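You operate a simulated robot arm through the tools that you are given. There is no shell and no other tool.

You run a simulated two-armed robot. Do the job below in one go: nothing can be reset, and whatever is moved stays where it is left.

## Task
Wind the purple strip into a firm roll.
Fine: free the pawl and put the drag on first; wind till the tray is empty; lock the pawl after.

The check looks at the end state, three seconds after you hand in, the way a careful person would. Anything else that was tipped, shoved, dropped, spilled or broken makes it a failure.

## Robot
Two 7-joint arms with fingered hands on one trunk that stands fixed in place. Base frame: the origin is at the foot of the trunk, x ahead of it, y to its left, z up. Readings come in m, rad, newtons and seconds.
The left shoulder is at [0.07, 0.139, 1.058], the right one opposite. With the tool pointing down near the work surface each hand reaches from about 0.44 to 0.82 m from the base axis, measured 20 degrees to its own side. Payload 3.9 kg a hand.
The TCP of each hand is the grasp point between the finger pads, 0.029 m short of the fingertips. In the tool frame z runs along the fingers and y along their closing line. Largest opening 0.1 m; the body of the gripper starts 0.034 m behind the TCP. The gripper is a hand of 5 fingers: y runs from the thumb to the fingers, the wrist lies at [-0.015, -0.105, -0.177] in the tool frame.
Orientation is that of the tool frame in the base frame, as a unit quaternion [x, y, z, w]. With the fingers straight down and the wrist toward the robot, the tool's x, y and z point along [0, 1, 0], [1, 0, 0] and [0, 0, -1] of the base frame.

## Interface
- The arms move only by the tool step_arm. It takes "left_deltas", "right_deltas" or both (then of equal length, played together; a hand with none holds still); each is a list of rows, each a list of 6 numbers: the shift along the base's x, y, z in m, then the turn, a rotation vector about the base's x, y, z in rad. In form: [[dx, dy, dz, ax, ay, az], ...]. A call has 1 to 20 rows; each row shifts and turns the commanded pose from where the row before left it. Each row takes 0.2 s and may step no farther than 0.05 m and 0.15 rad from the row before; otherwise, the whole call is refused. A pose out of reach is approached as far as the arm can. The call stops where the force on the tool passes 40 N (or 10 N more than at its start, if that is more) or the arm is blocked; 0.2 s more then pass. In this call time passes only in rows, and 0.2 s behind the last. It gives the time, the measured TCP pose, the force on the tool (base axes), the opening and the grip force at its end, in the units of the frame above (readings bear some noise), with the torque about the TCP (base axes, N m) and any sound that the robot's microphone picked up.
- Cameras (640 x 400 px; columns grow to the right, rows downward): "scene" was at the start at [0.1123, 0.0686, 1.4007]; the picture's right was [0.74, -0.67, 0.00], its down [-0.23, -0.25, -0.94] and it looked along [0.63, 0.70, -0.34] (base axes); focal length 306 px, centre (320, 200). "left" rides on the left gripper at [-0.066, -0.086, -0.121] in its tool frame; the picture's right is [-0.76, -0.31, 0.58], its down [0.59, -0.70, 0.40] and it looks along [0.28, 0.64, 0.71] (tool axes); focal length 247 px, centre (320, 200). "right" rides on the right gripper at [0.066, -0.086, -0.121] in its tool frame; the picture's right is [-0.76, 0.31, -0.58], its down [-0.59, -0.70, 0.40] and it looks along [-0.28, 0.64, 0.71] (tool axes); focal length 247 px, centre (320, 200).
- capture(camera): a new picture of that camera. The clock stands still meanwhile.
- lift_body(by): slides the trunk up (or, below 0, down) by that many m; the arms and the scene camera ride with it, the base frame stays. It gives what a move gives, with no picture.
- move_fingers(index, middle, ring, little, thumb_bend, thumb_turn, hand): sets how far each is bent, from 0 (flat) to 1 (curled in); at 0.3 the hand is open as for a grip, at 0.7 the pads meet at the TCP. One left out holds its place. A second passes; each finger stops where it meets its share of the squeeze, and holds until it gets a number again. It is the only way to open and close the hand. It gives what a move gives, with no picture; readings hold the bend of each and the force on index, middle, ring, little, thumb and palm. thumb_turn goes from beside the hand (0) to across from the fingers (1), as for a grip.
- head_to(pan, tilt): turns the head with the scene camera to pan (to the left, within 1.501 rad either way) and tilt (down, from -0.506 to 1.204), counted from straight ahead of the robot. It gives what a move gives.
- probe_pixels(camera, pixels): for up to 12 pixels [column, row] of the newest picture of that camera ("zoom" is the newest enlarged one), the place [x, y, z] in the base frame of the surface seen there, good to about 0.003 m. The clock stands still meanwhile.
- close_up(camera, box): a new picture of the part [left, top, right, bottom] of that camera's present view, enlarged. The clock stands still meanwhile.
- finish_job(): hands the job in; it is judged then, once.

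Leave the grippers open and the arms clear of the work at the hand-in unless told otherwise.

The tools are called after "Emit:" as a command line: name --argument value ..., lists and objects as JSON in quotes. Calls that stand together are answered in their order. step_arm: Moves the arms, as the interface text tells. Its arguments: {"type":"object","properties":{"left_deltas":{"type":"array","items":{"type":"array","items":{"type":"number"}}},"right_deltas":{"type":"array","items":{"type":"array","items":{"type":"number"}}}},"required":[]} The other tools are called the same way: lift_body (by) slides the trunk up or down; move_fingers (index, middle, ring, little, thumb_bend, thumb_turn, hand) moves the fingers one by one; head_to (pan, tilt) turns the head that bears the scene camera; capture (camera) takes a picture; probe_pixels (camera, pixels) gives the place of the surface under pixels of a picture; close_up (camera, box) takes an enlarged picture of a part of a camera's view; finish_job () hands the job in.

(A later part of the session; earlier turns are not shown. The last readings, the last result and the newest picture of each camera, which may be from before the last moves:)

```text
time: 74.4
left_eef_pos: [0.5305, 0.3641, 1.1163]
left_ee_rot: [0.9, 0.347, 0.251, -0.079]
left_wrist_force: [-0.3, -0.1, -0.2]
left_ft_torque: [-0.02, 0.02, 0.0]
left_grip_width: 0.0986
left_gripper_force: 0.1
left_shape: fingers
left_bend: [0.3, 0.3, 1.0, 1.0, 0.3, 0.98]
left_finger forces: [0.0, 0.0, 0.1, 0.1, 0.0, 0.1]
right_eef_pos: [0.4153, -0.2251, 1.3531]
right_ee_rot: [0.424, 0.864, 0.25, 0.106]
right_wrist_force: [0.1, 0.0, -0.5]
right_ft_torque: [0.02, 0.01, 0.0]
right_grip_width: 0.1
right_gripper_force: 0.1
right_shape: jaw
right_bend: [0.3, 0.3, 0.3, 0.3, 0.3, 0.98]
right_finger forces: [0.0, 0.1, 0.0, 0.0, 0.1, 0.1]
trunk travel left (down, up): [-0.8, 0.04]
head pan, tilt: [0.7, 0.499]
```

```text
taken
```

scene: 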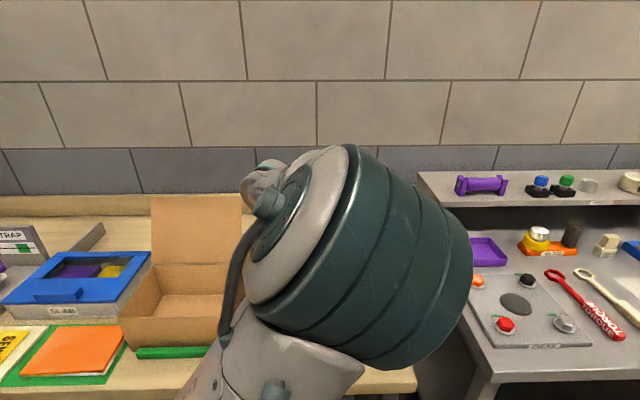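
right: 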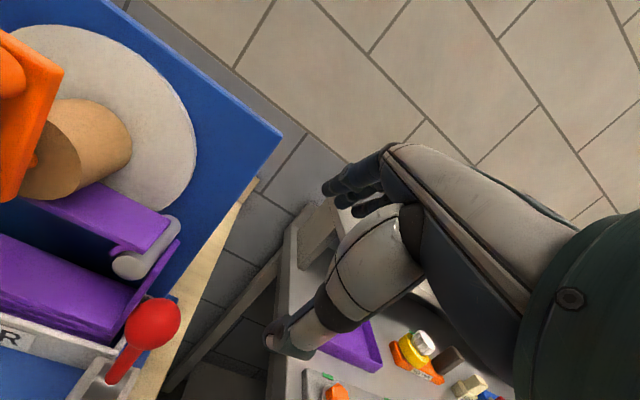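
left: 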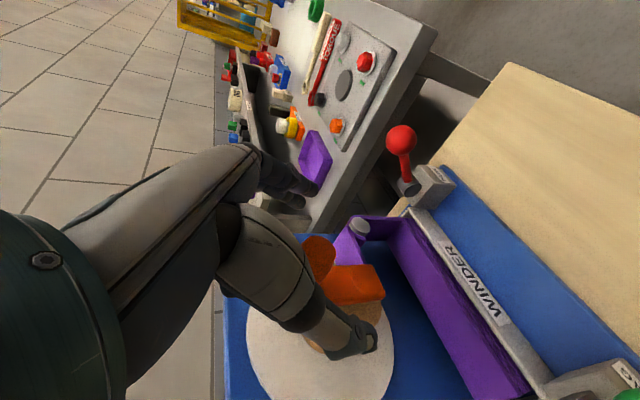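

The levers still look tilted toward me in this view. I'm a few millimetres off to the right of the knob, so I'll correct (−0.004, +0.007, −0.007) and look closely.

Emit:
step_arm --left_deltas '[[-0.004, 0.0066, -0.0073, 0, 0, 0]]'

Emit:
close_up --camera "left" --box '[220, 140, 460, 380]'

```text
time: 74.8
left_eef_pos: [0.5267, 0.3687, 1.1062]
left_ee_rot: [0.902, 0.341, 0.251, -0.088]
left_wrist_force: [0.7, -0.9, -0.6]
left_ft_torque: [0.02, 0.0, -0.01]
left_grip_width: 0.0988
left_gripper_force: 0.0
left_shape: fingers
left_bend: [0.3, 0.3, 1.0, 1.0, 0.3, 0.98]
left_finger forces: [0.0, 0.0, 0.1, 0.0, 0.0, 0.1]
right_eef_pos: [0.4132, -0.227, 1.3533]
right_ee_rot: [0.425, 0.864, 0.25, 0.106]
right_wrist_force: [0.3, -1.5, 0.5]
right_ft_torque: [-0.01, 0.0, -0.01]
right_grip_width: 0.1
right_gripper_force: 0.0
right_shape: jaw
right_bend: [0.3, 0.3, 0.3, 0.3, 0.3, 0.98]
right_finger forces: [0.0, 0.1, 0.0, 0.1, 0.0, 0.0]
trunk travel left (down, up): [-0.8, 0.04]
head pan, tilt: [0.7, 0.499]
```

```text
1.67 times, centred on (340, 260) of left
```

zoom: 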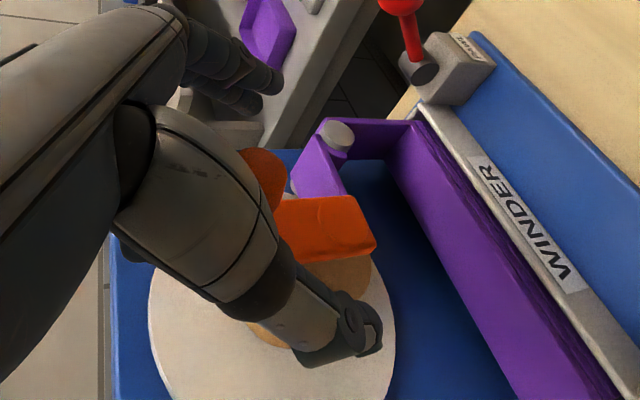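

The knob lies between thumb and fingers and the crank arm is just beyond the fingertips. I'll close index, middle and thumb on the knob.

Emit:
move_fingers --hand "left" --index 0.64 --middle 0.64 --thumb_bend 0.64

Emit:
close_up --camera "left" --box '[220, 140, 460, 380]'

```text
time: 75.8
left_eef_pos: [0.5255, 0.3698, 1.1047]
left_ee_rot: [0.902, 0.341, 0.247, -0.088]
left_wrist_force: [-0.6, 0.7, 0.1]
left_ft_torque: [0.02, 0.01, 0.03]
left_grip_width: 0.0162
left_gripper_force: 0.1
left_shape: fingers
left_bend: [0.64, 0.64, 1.0, 1.0, 0.64, 0.98]
left_finger forces: [0.0, 0.1, 0.0, 0.0, 0.0, 0.1]
right_eef_pos: [0.4129, -0.2264, 1.3536]
right_ee_rot: [0.424, 0.864, 0.25, 0.106]
right_wrist_force: [-1.3, -0.1, -0.2]
right_ft_torque: [0.0, 0.02, 0.02]
right_grip_width: 0.1001
right_gripper_force: 0.0
right_shape: jaw
right_bend: [0.3, 0.3, 0.3, 0.3, 0.3, 0.98]
right_finger forces: [0.0, 0.0, 0.0, 0.0, 0.1, 0.0]
trunk travel left (down, up): [-0.8, 0.04]
head pan, tilt: [0.7, 0.499]
```

```text
1.67 times, centred on (340, 260) of left
```

zoom: 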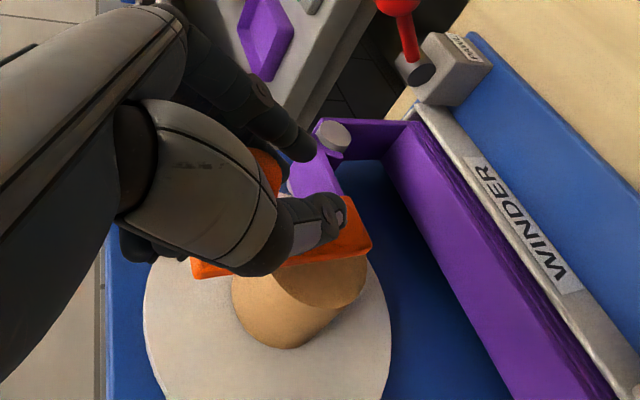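

The fingers closed to 0.016 m without touching anything, so the knob isn't between the pads. I'll probe the visible orange spots to see where it really is relative to the grasp point.

Emit:
capture --camera "left"

Emit:
probe_pixels --camera "left" --pixels '[[306, 238], [303, 233], [310, 245], [365, 285], [350, 298], [345, 265], [330, 270], [318, 225], [300, 300], [275, 300], [335, 325], [300, 190]]'

```text
taken
```

left: 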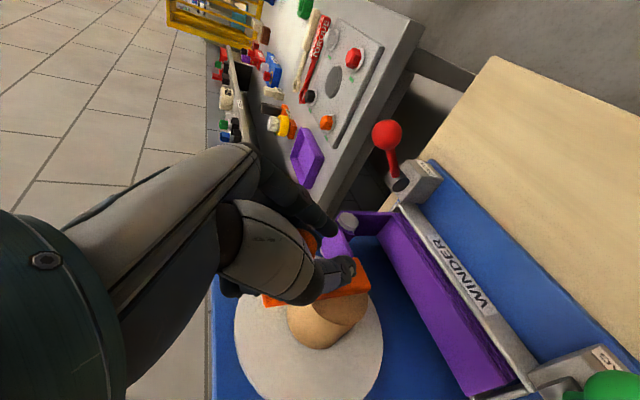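

```text
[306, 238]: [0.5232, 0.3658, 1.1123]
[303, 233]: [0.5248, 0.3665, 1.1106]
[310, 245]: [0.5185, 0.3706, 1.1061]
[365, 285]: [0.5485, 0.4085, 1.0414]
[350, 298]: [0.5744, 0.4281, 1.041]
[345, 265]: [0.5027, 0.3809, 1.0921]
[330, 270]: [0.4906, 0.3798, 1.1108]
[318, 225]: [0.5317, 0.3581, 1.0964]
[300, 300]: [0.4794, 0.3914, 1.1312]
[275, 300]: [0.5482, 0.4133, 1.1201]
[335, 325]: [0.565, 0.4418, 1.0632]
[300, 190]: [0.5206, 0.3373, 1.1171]
```

The knob's front face is at b≈0.635 and the pads are just in front of it, so I need to go about 0.02 m further toward the board. First I'll check where the curled ring and little fingers are relative to the crank arm.

Emit:
probe_pixels --camera "left" --pixels '[[232, 287], [240, 294], [225, 280], [245, 297], [262, 299], [340, 270], [352, 268], [330, 235], [322, 232], [290, 200], [312, 215], [268, 300]]'

Emit:
close_up --camera "left" --box '[200, 180, 380, 340]'

```text
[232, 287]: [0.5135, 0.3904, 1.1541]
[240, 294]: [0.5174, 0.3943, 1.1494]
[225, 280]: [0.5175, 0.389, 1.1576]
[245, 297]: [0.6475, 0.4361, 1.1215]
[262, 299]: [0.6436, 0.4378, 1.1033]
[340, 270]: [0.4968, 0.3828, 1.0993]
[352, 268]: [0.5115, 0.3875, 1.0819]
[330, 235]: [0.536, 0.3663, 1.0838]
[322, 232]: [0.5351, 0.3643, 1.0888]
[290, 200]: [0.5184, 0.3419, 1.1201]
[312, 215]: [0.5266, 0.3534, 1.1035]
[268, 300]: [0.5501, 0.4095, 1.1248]
```

```text
2.50 times, centred on (290, 260) of left
```

zoom: 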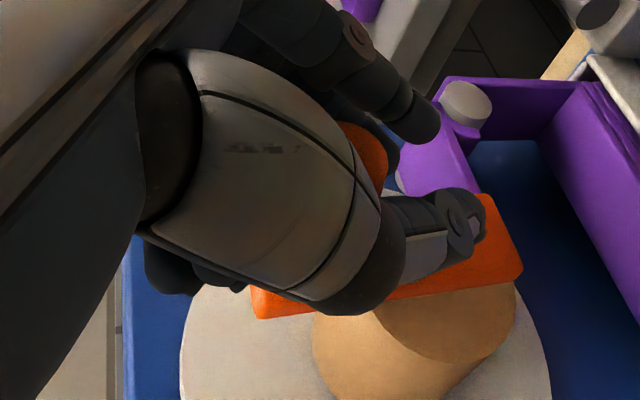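

The pinch must go deeper, but then the curled fingers would come near the crank arm, so I want a steeper 45° tilt. Before that I'll check how close my elbow is to the head.

Emit:
capture --camera "scene"

Emit:
probe_pixels --camera "scene" --pixels '[[350, 250], [400, 250], [300, 190], [280, 250], [250, 190], [450, 250], [360, 150], [280, 340], [255, 300]]'

```text
taken
```

scene: 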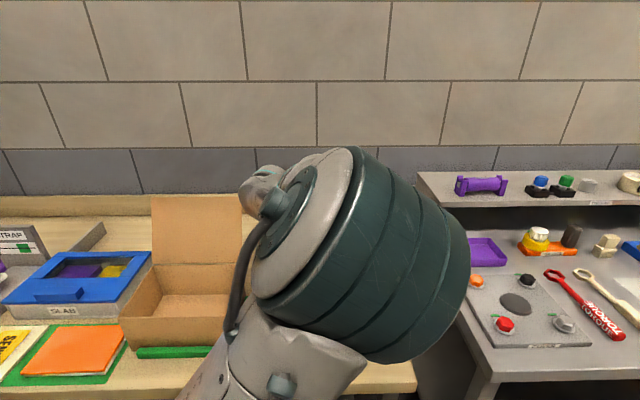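

```text
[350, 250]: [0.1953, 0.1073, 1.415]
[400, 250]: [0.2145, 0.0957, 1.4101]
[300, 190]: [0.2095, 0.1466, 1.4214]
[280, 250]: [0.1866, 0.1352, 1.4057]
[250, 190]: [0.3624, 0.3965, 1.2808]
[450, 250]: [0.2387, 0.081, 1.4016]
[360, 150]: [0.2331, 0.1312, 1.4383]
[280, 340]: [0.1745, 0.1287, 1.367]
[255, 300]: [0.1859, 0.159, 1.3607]
```

The elbow is about 0.1 m from my head camera, which is closer than I like. I'll open the hand, raise it 0.12 m, then lower the trunk by the same amount, so the arm sits less folded.

Emit:
move_fingers --hand "left" --index 0.3 --middle 0.3 --thumb_bend 0.3

Emit:
step_arm --left_deltas '[[0, 0, 0.04, 0, 0, 0], [0, 0, 0.04, 0, 0, 0], [0, 0, 0.04, 0, 0, 0], [0, 0, 0.03, 0, 0, 0]]'

Emit:
lift_body --by -0.12

Emit:
capture --camera "scene"

```text
time: 76.8
left_eef_pos: [0.5262, 0.368, 1.1046]
left_ee_rot: [0.902, 0.341, 0.249, -0.088]
left_wrist_force: [-0.1, 0.9, 0.4]
left_ft_torque: [0.03, 0.01, 0.01]
left_grip_width: 0.0982
left_gripper_force: 0.1
left_shape: fingers
left_bend: [0.3, 0.3, 1.0, 1.0, 0.3, 0.98]
left_finger forces: [0.0, 0.1, 0.1, 0.0, 0.1, 0.0]
right_eef_pos: [0.4133, -0.2272, 1.3529]
right_ee_rot: [0.425, 0.864, 0.25, 0.106]
right_wrist_force: [-0.3, 0.9, -0.1]
right_ft_torque: [0.04, 0.01, 0.0]
right_grip_width: 0.1
right_gripper_force: 0.0
right_shape: jaw
right_bend: [0.3, 0.3, 0.3, 0.3, 0.3, 0.98]
right_finger forces: [0.0, 0.0, 0.1, 0.0, 0.1, 0.0]
trunk travel left (down, up): [-0.8, 0.04]
head pan, tilt: [0.7, 0.499]
```

```text
time: 77.8
left_eef_pos: [0.5261, 0.3699, 1.2562]
left_ee_rot: [0.903, 0.339, 0.25, -0.087]
left_wrist_force: [-0.8, -0.5, 0.0]
left_ft_torque: [0.0, -0.01, -0.02]
left_grip_width: 0.0985
left_gripper_force: 0.0
left_shape: fingers
left_bend: [0.3, 0.3, 1.0, 1.0, 0.3, 0.98]
left_finger forces: [0.0, 0.0, 0.0, 0.0, 0.1, 0.1]
right_eef_pos: [0.4136, -0.2275, 1.3537]
right_ee_rot: [0.425, 0.863, 0.251, 0.107]
right_wrist_force: [-0.2, -0.3, -0.3]
right_ft_torque: [0.01, 0.01, -0.04]
right_grip_width: 0.0999
right_gripper_force: 0.1
right_shape: jaw
right_bend: [0.3, 0.3, 0.3, 0.3, 0.3, 0.98]
right_finger forces: [0.1, 0.1, 0.0, 0.1, 0.1, 0.0]
trunk travel left (down, up): [-0.8, 0.04]
head pan, tilt: [0.7, 0.499]
```

```text
time: 79.3
left_eef_pos: [0.5258, 0.3713, 1.136]
left_ee_rot: [0.903, 0.34, 0.249, -0.088]
left_wrist_force: [0.6, -0.4, 0.3]
left_ft_torque: [-0.02, 0.01, 0.01]
left_grip_width: 0.0985
left_gripper_force: 0.0
left_shape: fingers
left_bend: [0.3, 0.3, 1.0, 1.0, 0.3, 0.98]
left_finger forces: [0.0, 0.0, 0.0, 0.1, 0.0, 0.1]
right_eef_pos: [0.4126, -0.2265, 1.2338]
right_ee_rot: [0.424, 0.864, 0.25, 0.107]
right_wrist_force: [0.1, -0.3, 0.7]
right_ft_torque: [-0.02, -0.01, 0.05]
right_grip_width: 0.1001
right_gripper_force: 0.1
right_shape: jaw
right_bend: [0.3, 0.3, 0.3, 0.3, 0.3, 0.98]
right_finger forces: [0.0, 0.0, 0.0, 0.0, 0.0, 0.0]
trunk travel left (down, up): [-0.68, 0.16]
head pan, tilt: [0.7, 0.499]
```

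```text
taken
```

scene: 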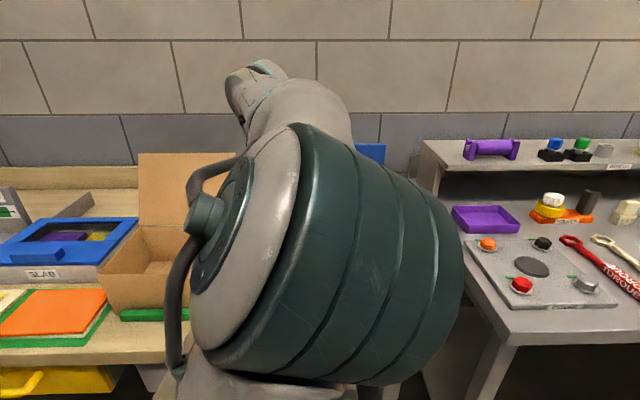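

Higher relative to the shoulder makes the elbow rise more, so a higher trunk is better. I'll raise the trunk to its top and lower the hand again.

Emit:
lift_body --by 0.16

Emit:
step_arm --left_deltas '[[0, 0, -0.04, 0, 0, 0], [0, 0, -0.04, 0, 0, 0], [0, 0, -0.04, 0, 0, 0], [0, 0, -0.03, 0, 0, 0]]'

Emit:
capture --camera "scene"

Emit:
capture --camera "left"

```text
time: 81.1
left_eef_pos: [0.5274, 0.3706, 1.295]
left_ee_rot: [0.902, 0.34, 0.249, -0.088]
left_wrist_force: [0.4, -0.6, 0.3]
left_ft_torque: [-0.01, -0.02, -0.02]
left_grip_width: 0.0983
left_gripper_force: 0.2
left_shape: fingers
left_bend: [0.3, 0.3, 1.0, 1.0, 0.3, 0.98]
left_finger forces: [0.0, 0.1, 0.0, 0.1, 0.0, 0.0]
right_eef_pos: [0.4129, -0.2267, 1.3937]
right_ee_rot: [0.424, 0.863, 0.251, 0.107]
right_wrist_force: [0.0, -0.7, -0.1]
right_ft_torque: [-0.02, 0.02, 0.0]
right_grip_width: 0.1
right_gripper_force: 0.0
right_shape: jaw
right_bend: [0.3, 0.3, 0.3, 0.3, 0.3, 0.98]
right_finger forces: [0.1, 0.0, 0.0, 0.1, 0.0, 0.0]
trunk travel left (down, up): [-0.84, 0.0]
head pan, tilt: [0.7, 0.499]
```

```text
time: 82.1
left_eef_pos: [0.5302, 0.3705, 1.1442]
left_ee_rot: [0.901, 0.342, 0.25, -0.09]
left_wrist_force: [0.3, 0.2, -1.6]
left_ft_torque: [-0.02, -0.02, 0.02]
left_grip_width: 0.0984
left_gripper_force: 0.0
left_shape: fingers
left_bend: [0.3, 0.3, 1.0, 1.0, 0.3, 0.98]
left_finger forces: [0.1, 0.1, 0.0, 0.1, 0.0, 0.0]
right_eef_pos: [0.4141, -0.2259, 1.3937]
right_ee_rot: [0.424, 0.864, 0.25, 0.106]
right_wrist_force: [0.9, 0.5, -1.0]
right_ft_torque: [0.0, -0.03, 0.03]
right_grip_width: 0.0998
right_gripper_force: 0.0
right_shape: jaw
right_bend: [0.3, 0.3, 0.3, 0.3, 0.3, 0.98]
right_finger forces: [0.1, 0.0, 0.0, 0.1, 0.1, 0.0]
trunk travel left (down, up): [-0.84, 0.0]
head pan, tilt: [0.7, 0.499]
```

```text
taken
```

scene: 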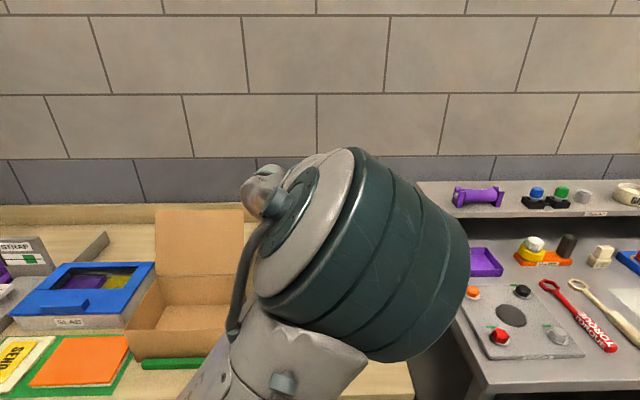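

```text
taken
```

left: 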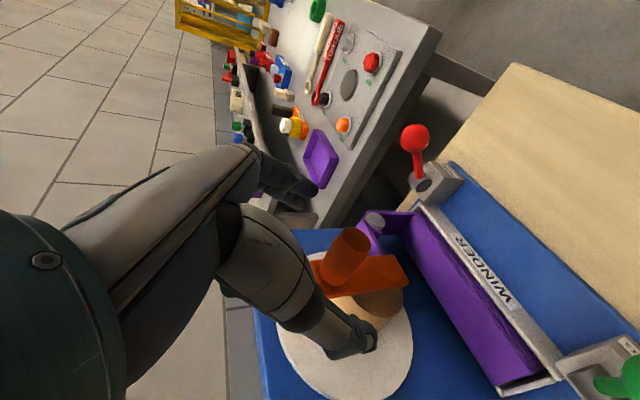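

I'll go straight in with this 30° tilt but 1.5 cm deeper than before (b≈0.655), hand open, watching for contact with the crank arm.

Emit:
step_arm --left_deltas '[[0.0035, 0.0047, -0.013, 0, 0, 0], [0.0035, 0.0046, -0.013, 0, 0, 0], [0, 0, -0.012, 0, 0, 0]]'

Emit:
close_up --camera "left" --box '[200, 180, 380, 340]'

```text
time: 82.9
left_eef_pos: [0.535, 0.3763, 1.1077]
left_ee_rot: [0.903, 0.338, 0.25, -0.091]
left_wrist_force: [0.0, -0.5, -0.1]
left_ft_torque: [-0.01, -0.01, 0.01]
left_grip_width: 0.0986
left_gripper_force: 0.0
left_shape: fingers
left_bend: [0.3, 0.3, 1.0, 1.0, 0.3, 0.98]
left_finger forces: [0.0, 0.0, 0.1, 0.0, 0.0, 0.1]
right_eef_pos: [0.4129, -0.2274, 1.3932]
right_ee_rot: [0.424, 0.864, 0.251, 0.106]
right_wrist_force: [0.5, -0.3, -0.1]
right_ft_torque: [0.01, -0.04, 0.03]
right_grip_width: 0.0998
right_gripper_force: 0.0
right_shape: jaw
right_bend: [0.3, 0.3, 0.3, 0.3, 0.3, 0.98]
right_finger forces: [0.1, 0.0, 0.1, 0.0, 0.0, 0.0]
trunk travel left (down, up): [-0.84, 0.0]
head pan, tilt: [0.7, 0.499]
```

```text
2.50 times, centred on (290, 260) of left
```

zoom: 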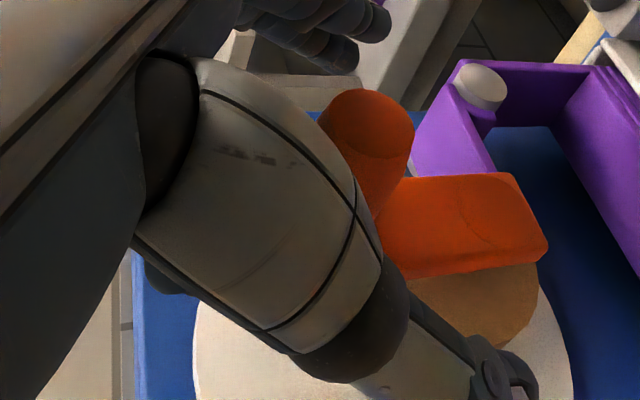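

The knob is clearly between thumb and fingers now, its front face at zoom (372, 123). I'll close index, middle and thumb.

Emit:
move_fingers --hand "left" --index 0.66 --middle 0.66 --thumb_bend 0.66

Emit:
close_up --camera "left" --box '[200, 180, 380, 340]'

```text
time: 83.9
left_eef_pos: [0.5346, 0.3781, 1.1072]
left_ee_rot: [0.903, 0.338, 0.249, -0.089]
left_wrist_force: [0.0, 0.2, -0.7]
left_ft_torque: [-0.02, 0.01, 0.01]
left_grip_width: 0.0117
left_gripper_force: 0.7
left_shape: fingers
left_bend: [0.66, 0.66, 1.0, 1.0, 0.66, 0.98]
left_finger forces: [0.4, 0.0, 0.1, 0.1, 0.0, 0.1]
right_eef_pos: [0.4139, -0.2278, 1.3924]
right_ee_rot: [0.424, 0.864, 0.25, 0.106]
right_wrist_force: [-1.1, 0.0, 0.0]
right_ft_torque: [-0.04, 0.0, -0.02]
right_grip_width: 0.0999
right_gripper_force: 0.0
right_shape: jaw
right_bend: [0.3, 0.3, 0.3, 0.3, 0.3, 0.98]
right_finger forces: [0.0, 0.1, 0.0, 0.0, 0.1, 0.0]
trunk travel left (down, up): [-0.84, 0.0]
head pan, tilt: [0.7, 0.499]
```

```text
2.50 times, centred on (290, 260) of left
```

zoom: 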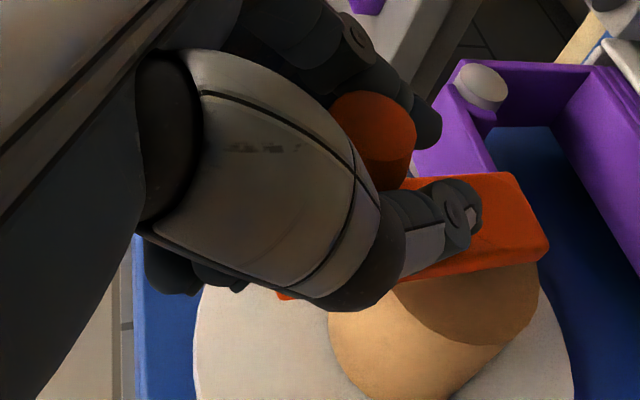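

The fingertips closed under the knob, which now sits in the pocket between palm and fingertips: a cage rather than a pinch, which suits turning. I'll probe fingertips, thumb tip and curled fingers for clearance to the crank arm face (b≈0.683).

Emit:
capture --camera "left"

Emit:
probe_pixels --camera "left" --pixels '[[349, 264], [335, 275], [334, 230], [325, 222], [322, 215], [312, 229], [316, 247], [355, 280], [228, 290], [240, 293], [222, 285], [300, 200]]'

```text
taken
```

left: 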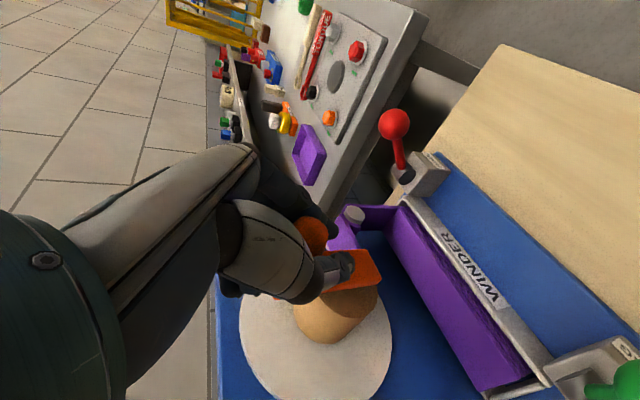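

```text
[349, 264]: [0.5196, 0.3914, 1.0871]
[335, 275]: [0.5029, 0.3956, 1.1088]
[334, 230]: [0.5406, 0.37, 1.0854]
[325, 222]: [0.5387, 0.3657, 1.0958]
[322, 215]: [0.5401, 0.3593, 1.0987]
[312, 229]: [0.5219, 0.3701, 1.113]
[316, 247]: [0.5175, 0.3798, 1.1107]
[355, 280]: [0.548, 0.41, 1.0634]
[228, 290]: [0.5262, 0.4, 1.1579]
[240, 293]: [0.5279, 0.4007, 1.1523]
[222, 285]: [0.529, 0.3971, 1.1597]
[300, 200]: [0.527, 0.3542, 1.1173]
```

Everything clears, but the curled little finger would pass near the arm face at the bottom of the circle. I'll add 8° more tilt and draw back 6 mm along the knob for margin.

Emit:
step_arm --left_deltas '[[-0.0023, -0.002, 0.001, 0.0455, -0.053, 0], [-0.0023, -0.002, 0.001, 0.0455, -0.053, 0]]'

Emit:
close_up --camera "left" --box '[200, 180, 380, 340]'

Emit:
capture --camera "scene"

```text
time: 84.5
left_eef_pos: [0.5299, 0.3745, 1.1102]
left_ee_rot: [0.883, 0.332, 0.312, -0.112]
left_wrist_force: [0.9, -0.5, 0.3]
left_ft_torque: [0.03, 0.0, -0.03]
left_grip_width: 0.0114
left_gripper_force: 0.5
left_shape: fingers
left_bend: [0.66, 0.66, 1.0, 1.0, 0.66, 0.98]
left_finger forces: [0.4, 0.0, 0.0, 0.0, 0.1, 0.0]
right_eef_pos: [0.4122, -0.2261, 1.3928]
right_ee_rot: [0.425, 0.864, 0.25, 0.107]
right_wrist_force: [0.5, 0.0, -0.1]
right_ft_torque: [-0.01, -0.03, 0.02]
right_grip_width: 0.0999
right_gripper_force: 0.1
right_shape: jaw
right_bend: [0.3, 0.3, 0.3, 0.3, 0.3, 0.98]
right_finger forces: [0.0, 0.0, 0.0, 0.1, 0.0, 0.1]
trunk travel left (down, up): [-0.84, 0.0]
head pan, tilt: [0.7, 0.499]
```

```text
2.50 times, centred on (290, 260) of left
```

zoom: 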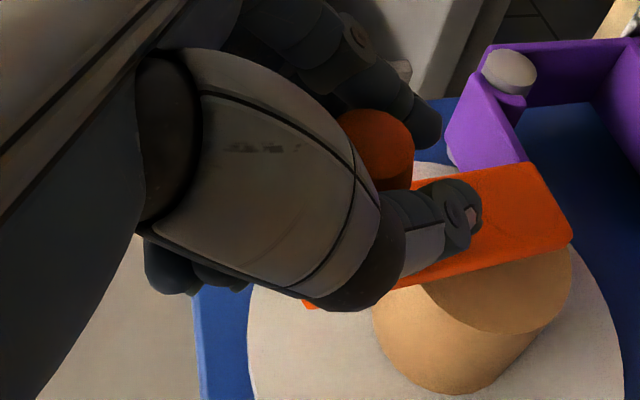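

```text
taken
```

scene: 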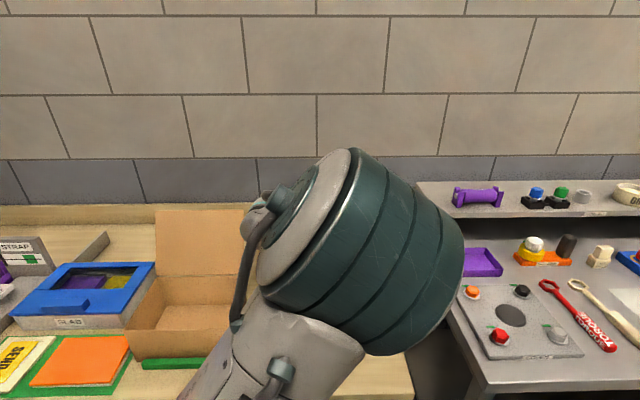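

The cage holds the knob, with the hand at b≈0.646 and 38° tilt. Now a first test: 30° clockwise along the circle (centre a 0.0585, z 1.05, radius 0.06), watching the forces.

Emit:
step_arm --left_deltas '[[0.0059, -0.0069, -0.0011, 0, 0, 0], [0.0066, -0.0077, -0.0027, 0, 0, 0], [0.0062, -0.0072, -0.0044, 0, 0, 0]]'

Emit:
capture --camera "left"

```text
time: 85.3
left_eef_pos: [0.5455, 0.3587, 1.0981]
left_ee_rot: [0.882, 0.341, 0.308, -0.106]
left_wrist_force: [0.2, 0.4, -0.2]
left_ft_torque: [-0.01, -0.01, -0.02]
left_grip_width: 0.012
left_gripper_force: 0.4
left_shape: fingers
left_bend: [0.66, 0.66, 1.0, 1.0, 0.66, 0.97]
left_finger forces: [0.1, 0.0, 0.1, 0.0, 0.8, 0.0]
right_eef_pos: [0.4139, -0.228, 1.3934]
right_ee_rot: [0.424, 0.864, 0.25, 0.107]
right_wrist_force: [0.3, -0.8, -0.6]
right_ft_torque: [0.03, 0.03, 0.02]
right_grip_width: 0.0996
right_gripper_force: 0.1
right_shape: jaw
right_bend: [0.3, 0.3, 0.3, 0.3, 0.3, 0.98]
right_finger forces: [0.1, 0.0, 0.1, 0.0, 0.0, 0.0]
trunk travel left (down, up): [-0.84, 0.0]
head pan, tilt: [0.7, 0.499]
```

```text
taken
```

left: 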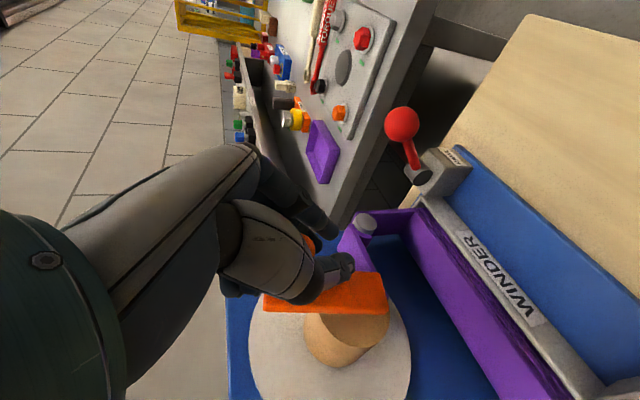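

The thumb shows 0.8 N and the hand moved easily. I'll zoom to see whether the crank has turned with it.

Emit:
close_up --camera "left" --box '[200, 180, 420, 380]'

Emit:
probe_pixels --camera "left" --pixels '[[275, 303], [375, 285], [380, 308], [330, 305], [360, 290], [310, 245], [314, 240], [345, 265], [330, 230]]'

```text
2.00 times, centred on (310, 280) of left
```

zoom: 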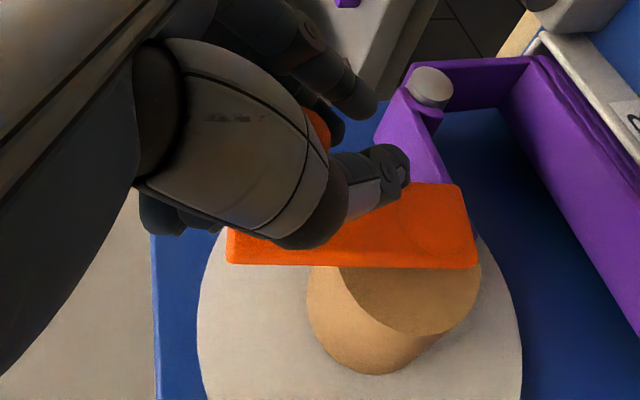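

```text
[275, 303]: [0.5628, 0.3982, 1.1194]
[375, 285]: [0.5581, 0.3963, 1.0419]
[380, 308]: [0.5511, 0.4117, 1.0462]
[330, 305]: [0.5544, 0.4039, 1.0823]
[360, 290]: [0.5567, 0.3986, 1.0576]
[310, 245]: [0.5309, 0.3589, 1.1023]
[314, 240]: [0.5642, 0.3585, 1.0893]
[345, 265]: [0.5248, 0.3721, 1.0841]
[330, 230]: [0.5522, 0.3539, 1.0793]
```

The crank arm's left edge has turned about 15° clockwise, so the crank follows the hand freely; there was no clicking and no blocking. I'll carry on in 20° steps to about 110°, checking again.

Emit:
step_arm --left_deltas '[[0.01037, -0.01213, -0.01339, 0, 0, 0], [0.00677, -0.00792, -0.01805, 0, 0, 0], [0.00235, -0.00275, -0.02052, 0, 0, 0], [-0.00235, 0.00275, -0.02052, 0, 0, 0]]'

Emit:
capture --camera "left"

Emit:
capture --camera "scene"

```text
time: 86.3
left_eef_pos: [0.5647, 0.3345, 1.0263]
left_ee_rot: [0.884, 0.33, 0.311, -0.115]
left_wrist_force: [0.7, -3.3, -1.0]
left_ft_torque: [0.05, 0.02, -0.06]
left_grip_width: 0.0116
left_gripper_force: 1.2
left_shape: fingers
left_bend: [0.66, 0.66, 1.0, 1.0, 0.66, 0.98]
left_finger forces: [1.3, 0.7, 1.0, 0.1, 0.1, 0.1]
right_eef_pos: [0.4136, -0.2283, 1.3944]
right_ee_rot: [0.424, 0.864, 0.251, 0.106]
right_wrist_force: [0.6, -0.1, 0.1]
right_ft_torque: [0.01, -0.01, 0.01]
right_grip_width: 0.1002
right_gripper_force: 0.1
right_shape: jaw
right_bend: [0.3, 0.3, 0.3, 0.3, 0.3, 0.98]
right_finger forces: [0.1, 0.0, 0.1, 0.1, 0.0, 0.0]
trunk travel left (down, up): [-0.84, 0.0]
head pan, tilt: [0.7, 0.499]
```

```text
taken
```

left: 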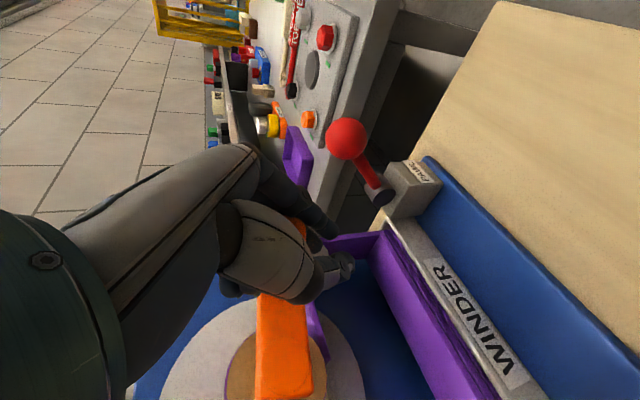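

```text
taken
```

scene: 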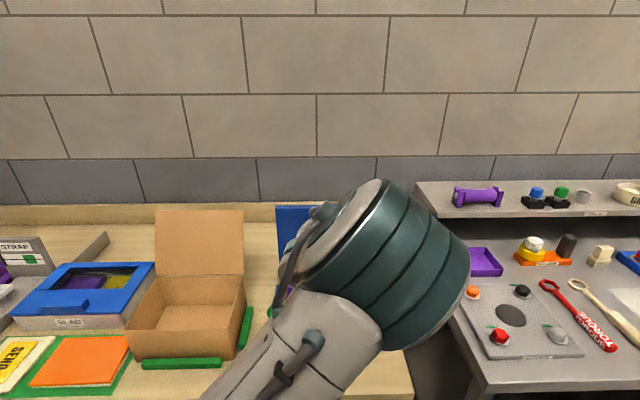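

The crank arm is now about horizontal to the right with light forces. I'll carry on through the bottom.

Emit:
step_arm --left_deltas '[[-0.00677, 0.00792, -0.01805, 0, 0, 0], [-0.01037, 0.01213, -0.01339, 0, 0, 0], [-0.01273, 0.01488, -0.00713, 0, 0, 0], [-0.01355, 0.01584, 0, 0, 0, 0]]'

Emit:
capture --camera "left"

Emit:
capture --camera "scene"

```text
time: 87.3
left_eef_pos: [0.5195, 0.3864, 0.9916]
left_ee_rot: [0.882, 0.332, 0.314, -0.112]
left_wrist_force: [0.1, -0.2, -0.8]
left_ft_torque: [-0.02, 0.0, 0.0]
left_grip_width: 0.0124
left_gripper_force: 1.2
left_shape: fingers
left_bend: [0.66, 0.65, 1.0, 1.0, 0.66, 0.98]
left_finger forces: [0.3, 0.2, 0.0, 0.0, 1.0, 0.1]
right_eef_pos: [0.4106, -0.2249, 1.3943]
right_ee_rot: [0.424, 0.864, 0.25, 0.108]
right_wrist_force: [-1.3, 0.3, 0.8]
right_ft_torque: [0.01, 0.0, -0.03]
right_grip_width: 0.0999
right_gripper_force: 0.1
right_shape: jaw
right_bend: [0.3, 0.3, 0.3, 0.3, 0.3, 0.98]
right_finger forces: [0.0, 0.0, 0.0, 0.0, 0.0, 0.0]
trunk travel left (down, up): [-0.84, 0.0]
head pan, tilt: [0.7, 0.499]
```

```text
taken
```

left: 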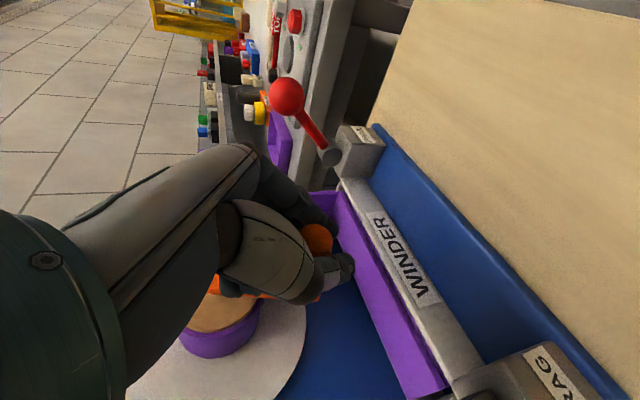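

```text
taken
```

scene: 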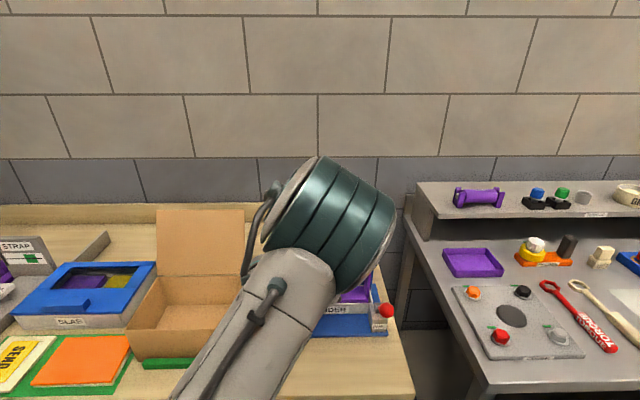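

The strip is now winding on the hub (purple ring at (220, 340)). The hand is at the bottom; next come the left side and back up, passing near the green ball, so I'll do four steps and check.

Emit:
step_arm --left_deltas '[[-0.01273, 0.01488, 0.00713, 0, 0, 0], [-0.01037, 0.01213, 0.01339, 0, 0, 0], [-0.00677, 0.00792, 0.01805, 0, 0, 0], [-0.00235, 0.00275, 0.02052, 0, 0, 0]]'

Emit:
capture --camera "left"

Emit:
capture --camera "scene"

```text
time: 88.3
left_eef_pos: [0.4886, 0.4221, 1.0509]
left_ee_rot: [0.883, 0.331, 0.313, -0.112]
left_wrist_force: [2.1, -0.9, -0.8]
left_ft_torque: [-0.01, -0.01, 0.03]
left_grip_width: 0.0131
left_gripper_force: 1.7
left_shape: fingers
left_bend: [0.65, 0.65, 1.0, 1.0, 0.66, 0.98]
left_finger forces: [2.3, 1.2, 0.1, 0.0, 0.1, 0.0]
right_eef_pos: [0.4128, -0.2273, 1.3933]
right_ee_rot: [0.425, 0.863, 0.251, 0.108]
right_wrist_force: [-0.8, 0.2, 0.2]
right_ft_torque: [-0.02, -0.03, -0.04]
right_grip_width: 0.0995
right_gripper_force: 0.0
right_shape: jaw
right_bend: [0.3, 0.3, 0.3, 0.3, 0.3, 0.98]
right_finger forces: [0.0, 0.0, 0.0, 0.0, 0.1, 0.1]
trunk travel left (down, up): [-0.84, 0.0]
head pan, tilt: [0.7, 0.499]
```

```text
taken
```

left: 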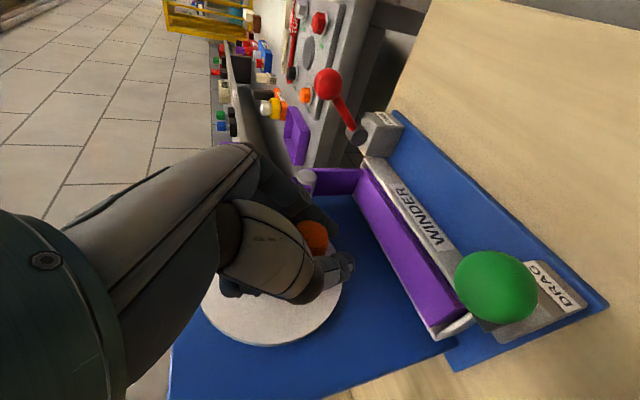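

```text
taken
```

scene: 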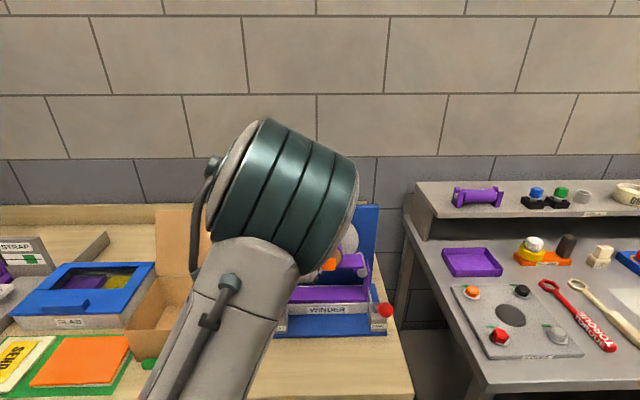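

Everything is clear, with forces of about 2 N. I'll continue for the rest of this turn and well into the next: 14 steps of 20°.

Emit:
step_arm --left_deltas '[[0.00235, -0.00275, 0.02052, 0, 0, 0], [0.00677, -0.00792, 0.01805, 0, 0, 0], [0.01037, -0.01213, 0.01339, 0, 0, 0], [0.01273, -0.01488, 0.00713, 0, 0, 0], [0.01355, -0.01584, 0, 0, 0, 0], [0.01273, -0.01488, -0.00713, 0, 0, 0], [0.01037, -0.01213, -0.01339, 0, 0, 0], [0.00677, -0.00792, -0.01805, 0, 0, 0], [0.00235, -0.00275, -0.02052, 0, 0, 0], [-0.00235, 0.00275, -0.02052, 0, 0, 0], [-0.00677, 0.00792, -0.01805, 0, 0, 0], [-0.01037, 0.01213, -0.01339, 0, 0, 0], [-0.01273, 0.01488, -0.00713, 0, 0, 0], [-0.01355, 0.01584, 0, 0, 0, 0]]'

Emit:
capture --camera "left"

Emit:
capture --camera "scene"

```text
time: 91.3
left_eef_pos: [0.5208, 0.3867, 0.9906]
left_ee_rot: [0.882, 0.333, 0.313, -0.112]
left_wrist_force: [-0.1, 0.2, 0.2]
left_ft_torque: [0.01, 0.01, -0.01]
left_grip_width: 0.0122
left_gripper_force: 0.4
left_shape: fingers
left_bend: [0.66, 0.65, 1.0, 1.0, 0.66, 0.98]
left_finger forces: [0.2, 0.4, 0.0, 0.1, 0.8, 0.0]
right_eef_pos: [0.4114, -0.2238, 1.3939]
right_ee_rot: [0.423, 0.864, 0.25, 0.108]
right_wrist_force: [-0.2, -0.3, 0.3]
right_ft_torque: [-0.01, 0.03, -0.05]
right_grip_width: 0.0995
right_gripper_force: 0.0
right_shape: jaw
right_bend: [0.3, 0.3, 0.3, 0.3, 0.3, 0.98]
right_finger forces: [0.0, 0.0, 0.0, 0.1, 0.0, 0.1]
trunk travel left (down, up): [-0.84, 0.0]
head pan, tilt: [0.7, 0.499]
```

```text
taken
```

left: 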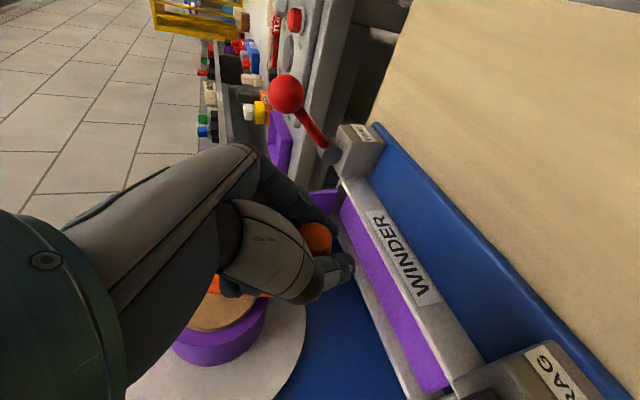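

```text
taken
```

scene: 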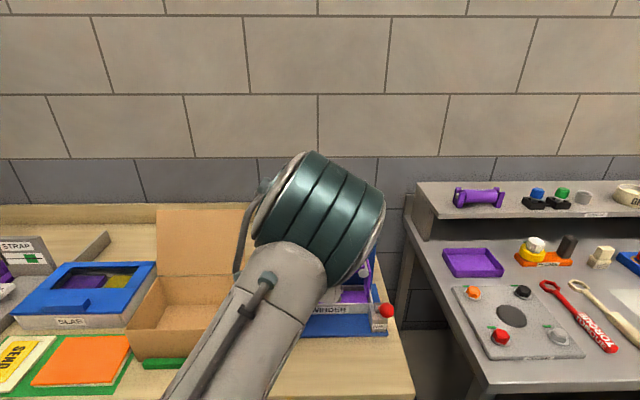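

The roll is growing and the stack in the tray is visibly lower after 1.5 turns. No drift in the path. Another full turn now.

Emit:
step_arm --left_deltas '[[-0.01273, 0.01488, 0.00713, 0, 0, 0], [-0.01037, 0.01213, 0.01339, 0, 0, 0], [-0.00677, 0.00792, 0.01805, 0, 0, 0], [-0.00235, 0.00275, 0.02052, 0, 0, 0], [0.00235, -0.00275, 0.02052, 0, 0, 0], [0.00677, -0.00792, 0.01805, 0, 0, 0], [0.01037, -0.01213, 0.01339, 0, 0, 0], [0.01273, -0.01488, 0.00713, 0, 0, 0], [0.01355, -0.01584, 0, 0, 0, 0], [0.01273, -0.01488, -0.00713, 0, 0, 0], [0.01037, -0.01213, -0.01339, 0, 0, 0], [0.00677, -0.00792, -0.01805, 0, 0, 0], [0.00235, -0.00275, -0.02052, 0, 0, 0], [-0.00235, 0.00275, -0.02052, 0, 0, 0], [-0.00677, 0.00792, -0.01805, 0, 0, 0], [-0.01037, 0.01213, -0.01339, 0, 0, 0], [-0.01273, 0.01488, -0.00713, 0, 0, 0], [-0.01355, 0.01584, 0, 0, 0, 0]]'

Emit:
capture --camera "left"

Emit:
close_up --camera "left" --box '[120, 180, 440, 400]'

```text
time: 95.1
left_eef_pos: [0.521, 0.3862, 0.9922]
left_ee_rot: [0.882, 0.332, 0.314, -0.112]
left_wrist_force: [-1.2, 1.0, 0.2]
left_ft_torque: [0.02, 0.0, 0.01]
left_grip_width: 0.0131
left_gripper_force: 0.8
left_shape: fingers
left_bend: [0.66, 0.65, 1.0, 1.0, 0.65, 0.98]
left_finger forces: [0.3, 0.3, 0.0, 0.1, 1.1, 0.0]
right_eef_pos: [0.4115, -0.2248, 1.3954]
right_ee_rot: [0.424, 0.864, 0.25, 0.108]
right_wrist_force: [-0.2, 0.7, -0.6]
right_ft_torque: [-0.02, -0.01, -0.06]
right_grip_width: 0.0999
right_gripper_force: 0.1
right_shape: jaw
right_bend: [0.3, 0.3, 0.3, 0.3, 0.3, 0.98]
right_finger forces: [0.1, 0.0, 0.0, 0.1, 0.0, 0.0]
trunk travel left (down, up): [-0.84, 0.0]
head pan, tilt: [0.7, 0.499]
```

```text
taken
```

left: 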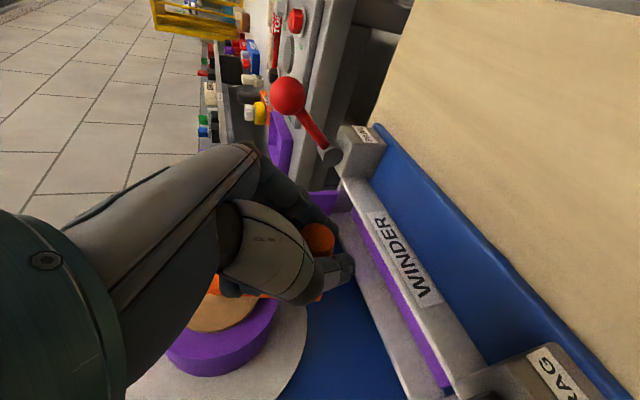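

```text
1.82 times, centred on (280, 290) of left
```

zoom: 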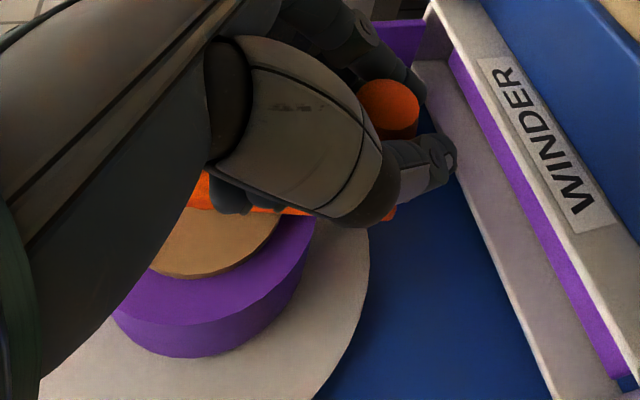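

The tray is almost empty and the roll looks even. Another full turn, then I'll check the tray.

Emit:
step_arm --left_deltas '[[-0.01273, 0.01488, 0.00713, 0, 0, 0], [-0.01037, 0.01213, 0.01339, 0, 0, 0], [-0.00677, 0.00792, 0.01805, 0, 0, 0], [-0.00235, 0.00275, 0.02052, 0, 0, 0], [0.00235, -0.00275, 0.02052, 0, 0, 0], [0.00677, -0.00792, 0.01805, 0, 0, 0], [0.01037, -0.01213, 0.01339, 0, 0, 0], [0.01273, -0.01488, 0.00713, 0, 0, 0], [0.01355, -0.01584, 0, 0, 0, 0], [0.01273, -0.01488, -0.00713, 0, 0, 0], [0.01037, -0.01213, -0.01339, 0, 0, 0], [0.00677, -0.00792, -0.01805, 0, 0, 0], [0.00235, -0.00275, -0.02052, 0, 0, 0], [-0.00235, 0.00275, -0.02052, 0, 0, 0], [-0.00677, 0.00792, -0.01805, 0, 0, 0], [-0.01037, 0.01213, -0.01339, 0, 0, 0], [-0.01273, 0.01488, -0.00713, 0, 0, 0], [-0.01355, 0.01584, 0, 0, 0, 0]]'

Emit:
capture --camera "left"

Emit:
close_up --camera "left" --box '[120, 180, 440, 400]'

```text
time: 98.9
left_eef_pos: [0.522, 0.3855, 0.9928]
left_ee_rot: [0.882, 0.333, 0.314, -0.112]
left_wrist_force: [-0.8, 1.4, 0.1]
left_ft_torque: [-0.01, -0.02, -0.01]
left_grip_width: 0.0131
left_gripper_force: 0.9
left_shape: fingers
left_bend: [0.65, 0.65, 1.0, 1.0, 0.65, 0.98]
left_finger forces: [0.5, 0.3, 0.0, 0.1, 1.2, 0.0]
right_eef_pos: [0.4111, -0.2252, 1.3936]
right_ee_rot: [0.424, 0.864, 0.25, 0.107]
right_wrist_force: [0.1, 0.5, 0.0]
right_ft_torque: [-0.03, 0.02, -0.04]
right_grip_width: 0.0999
right_gripper_force: 0.0
right_shape: jaw
right_bend: [0.3, 0.3, 0.3, 0.3, 0.3, 0.98]
right_finger forces: [0.0, 0.1, 0.1, 0.0, 0.1, 0.0]
trunk travel left (down, up): [-0.84, 0.0]
head pan, tilt: [0.7, 0.499]
```

```text
taken
```

left: 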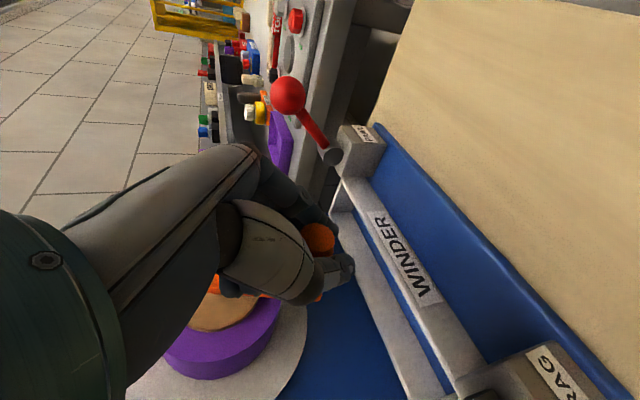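

```text
1.82 times, centred on (280, 290) of left
```

zoom: 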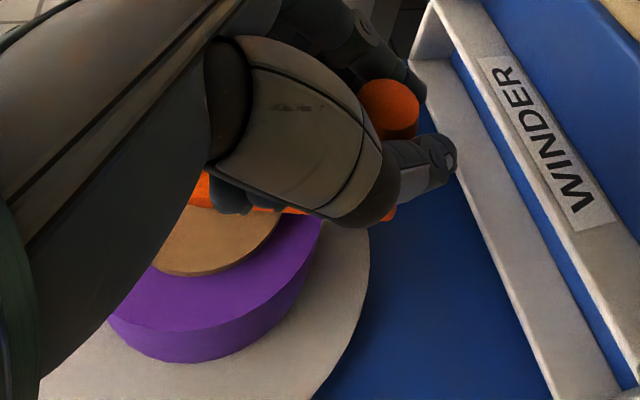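

The tray floor is bare blue and the vertical run at the roller seems gone too. I'll look at the winder from the scene camera to make sure before letting go.

Emit:
capture --camera "scene"

Emit:
close_up --camera "scene" --box '[250, 190, 410, 350]'

Emit:
capture --camera "right"

```text
taken
```

scene: 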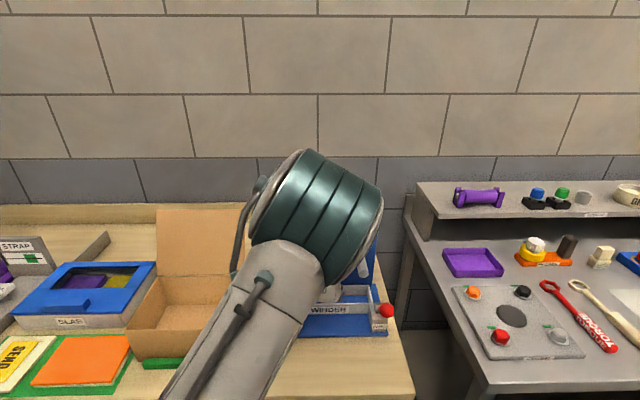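

```text
2.50 times, centred on (330, 270) of scene
```

zoom: 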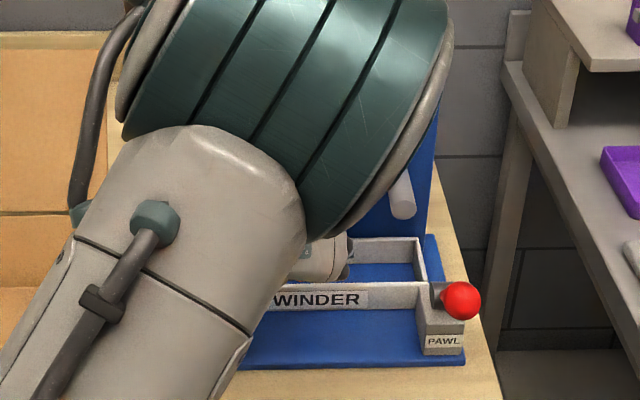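

```text
taken
```

right: 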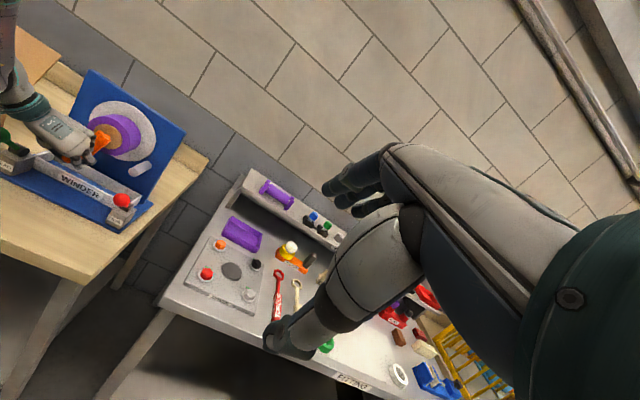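

The right hand's camera sees the winder well: bare roller, empty tray and a purple roll. I'll zoom in on it.

Emit:
close_up --camera "right" --box '[0, 50, 220, 270]'

Emit:
close_up --camera "right" --box '[60, 80, 170, 200]'

```text
1.82 times, centred on (110, 160) of right
```

zoom: 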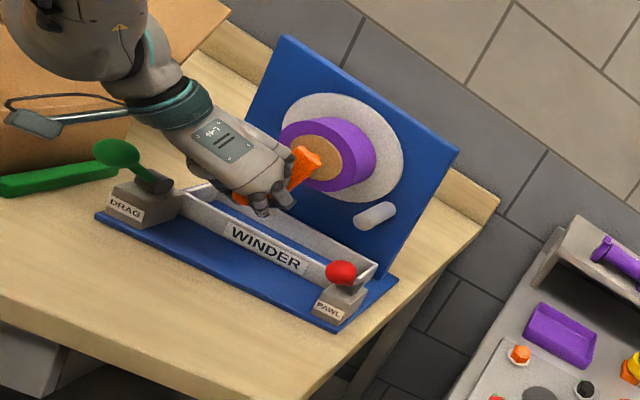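

```text
3.33 times, centred on (115, 140) of right
```

zoom: 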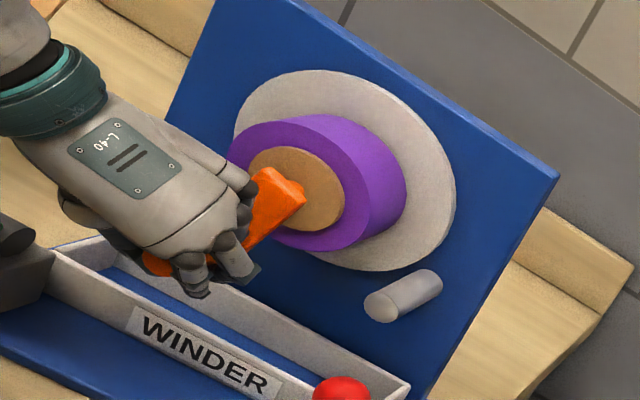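

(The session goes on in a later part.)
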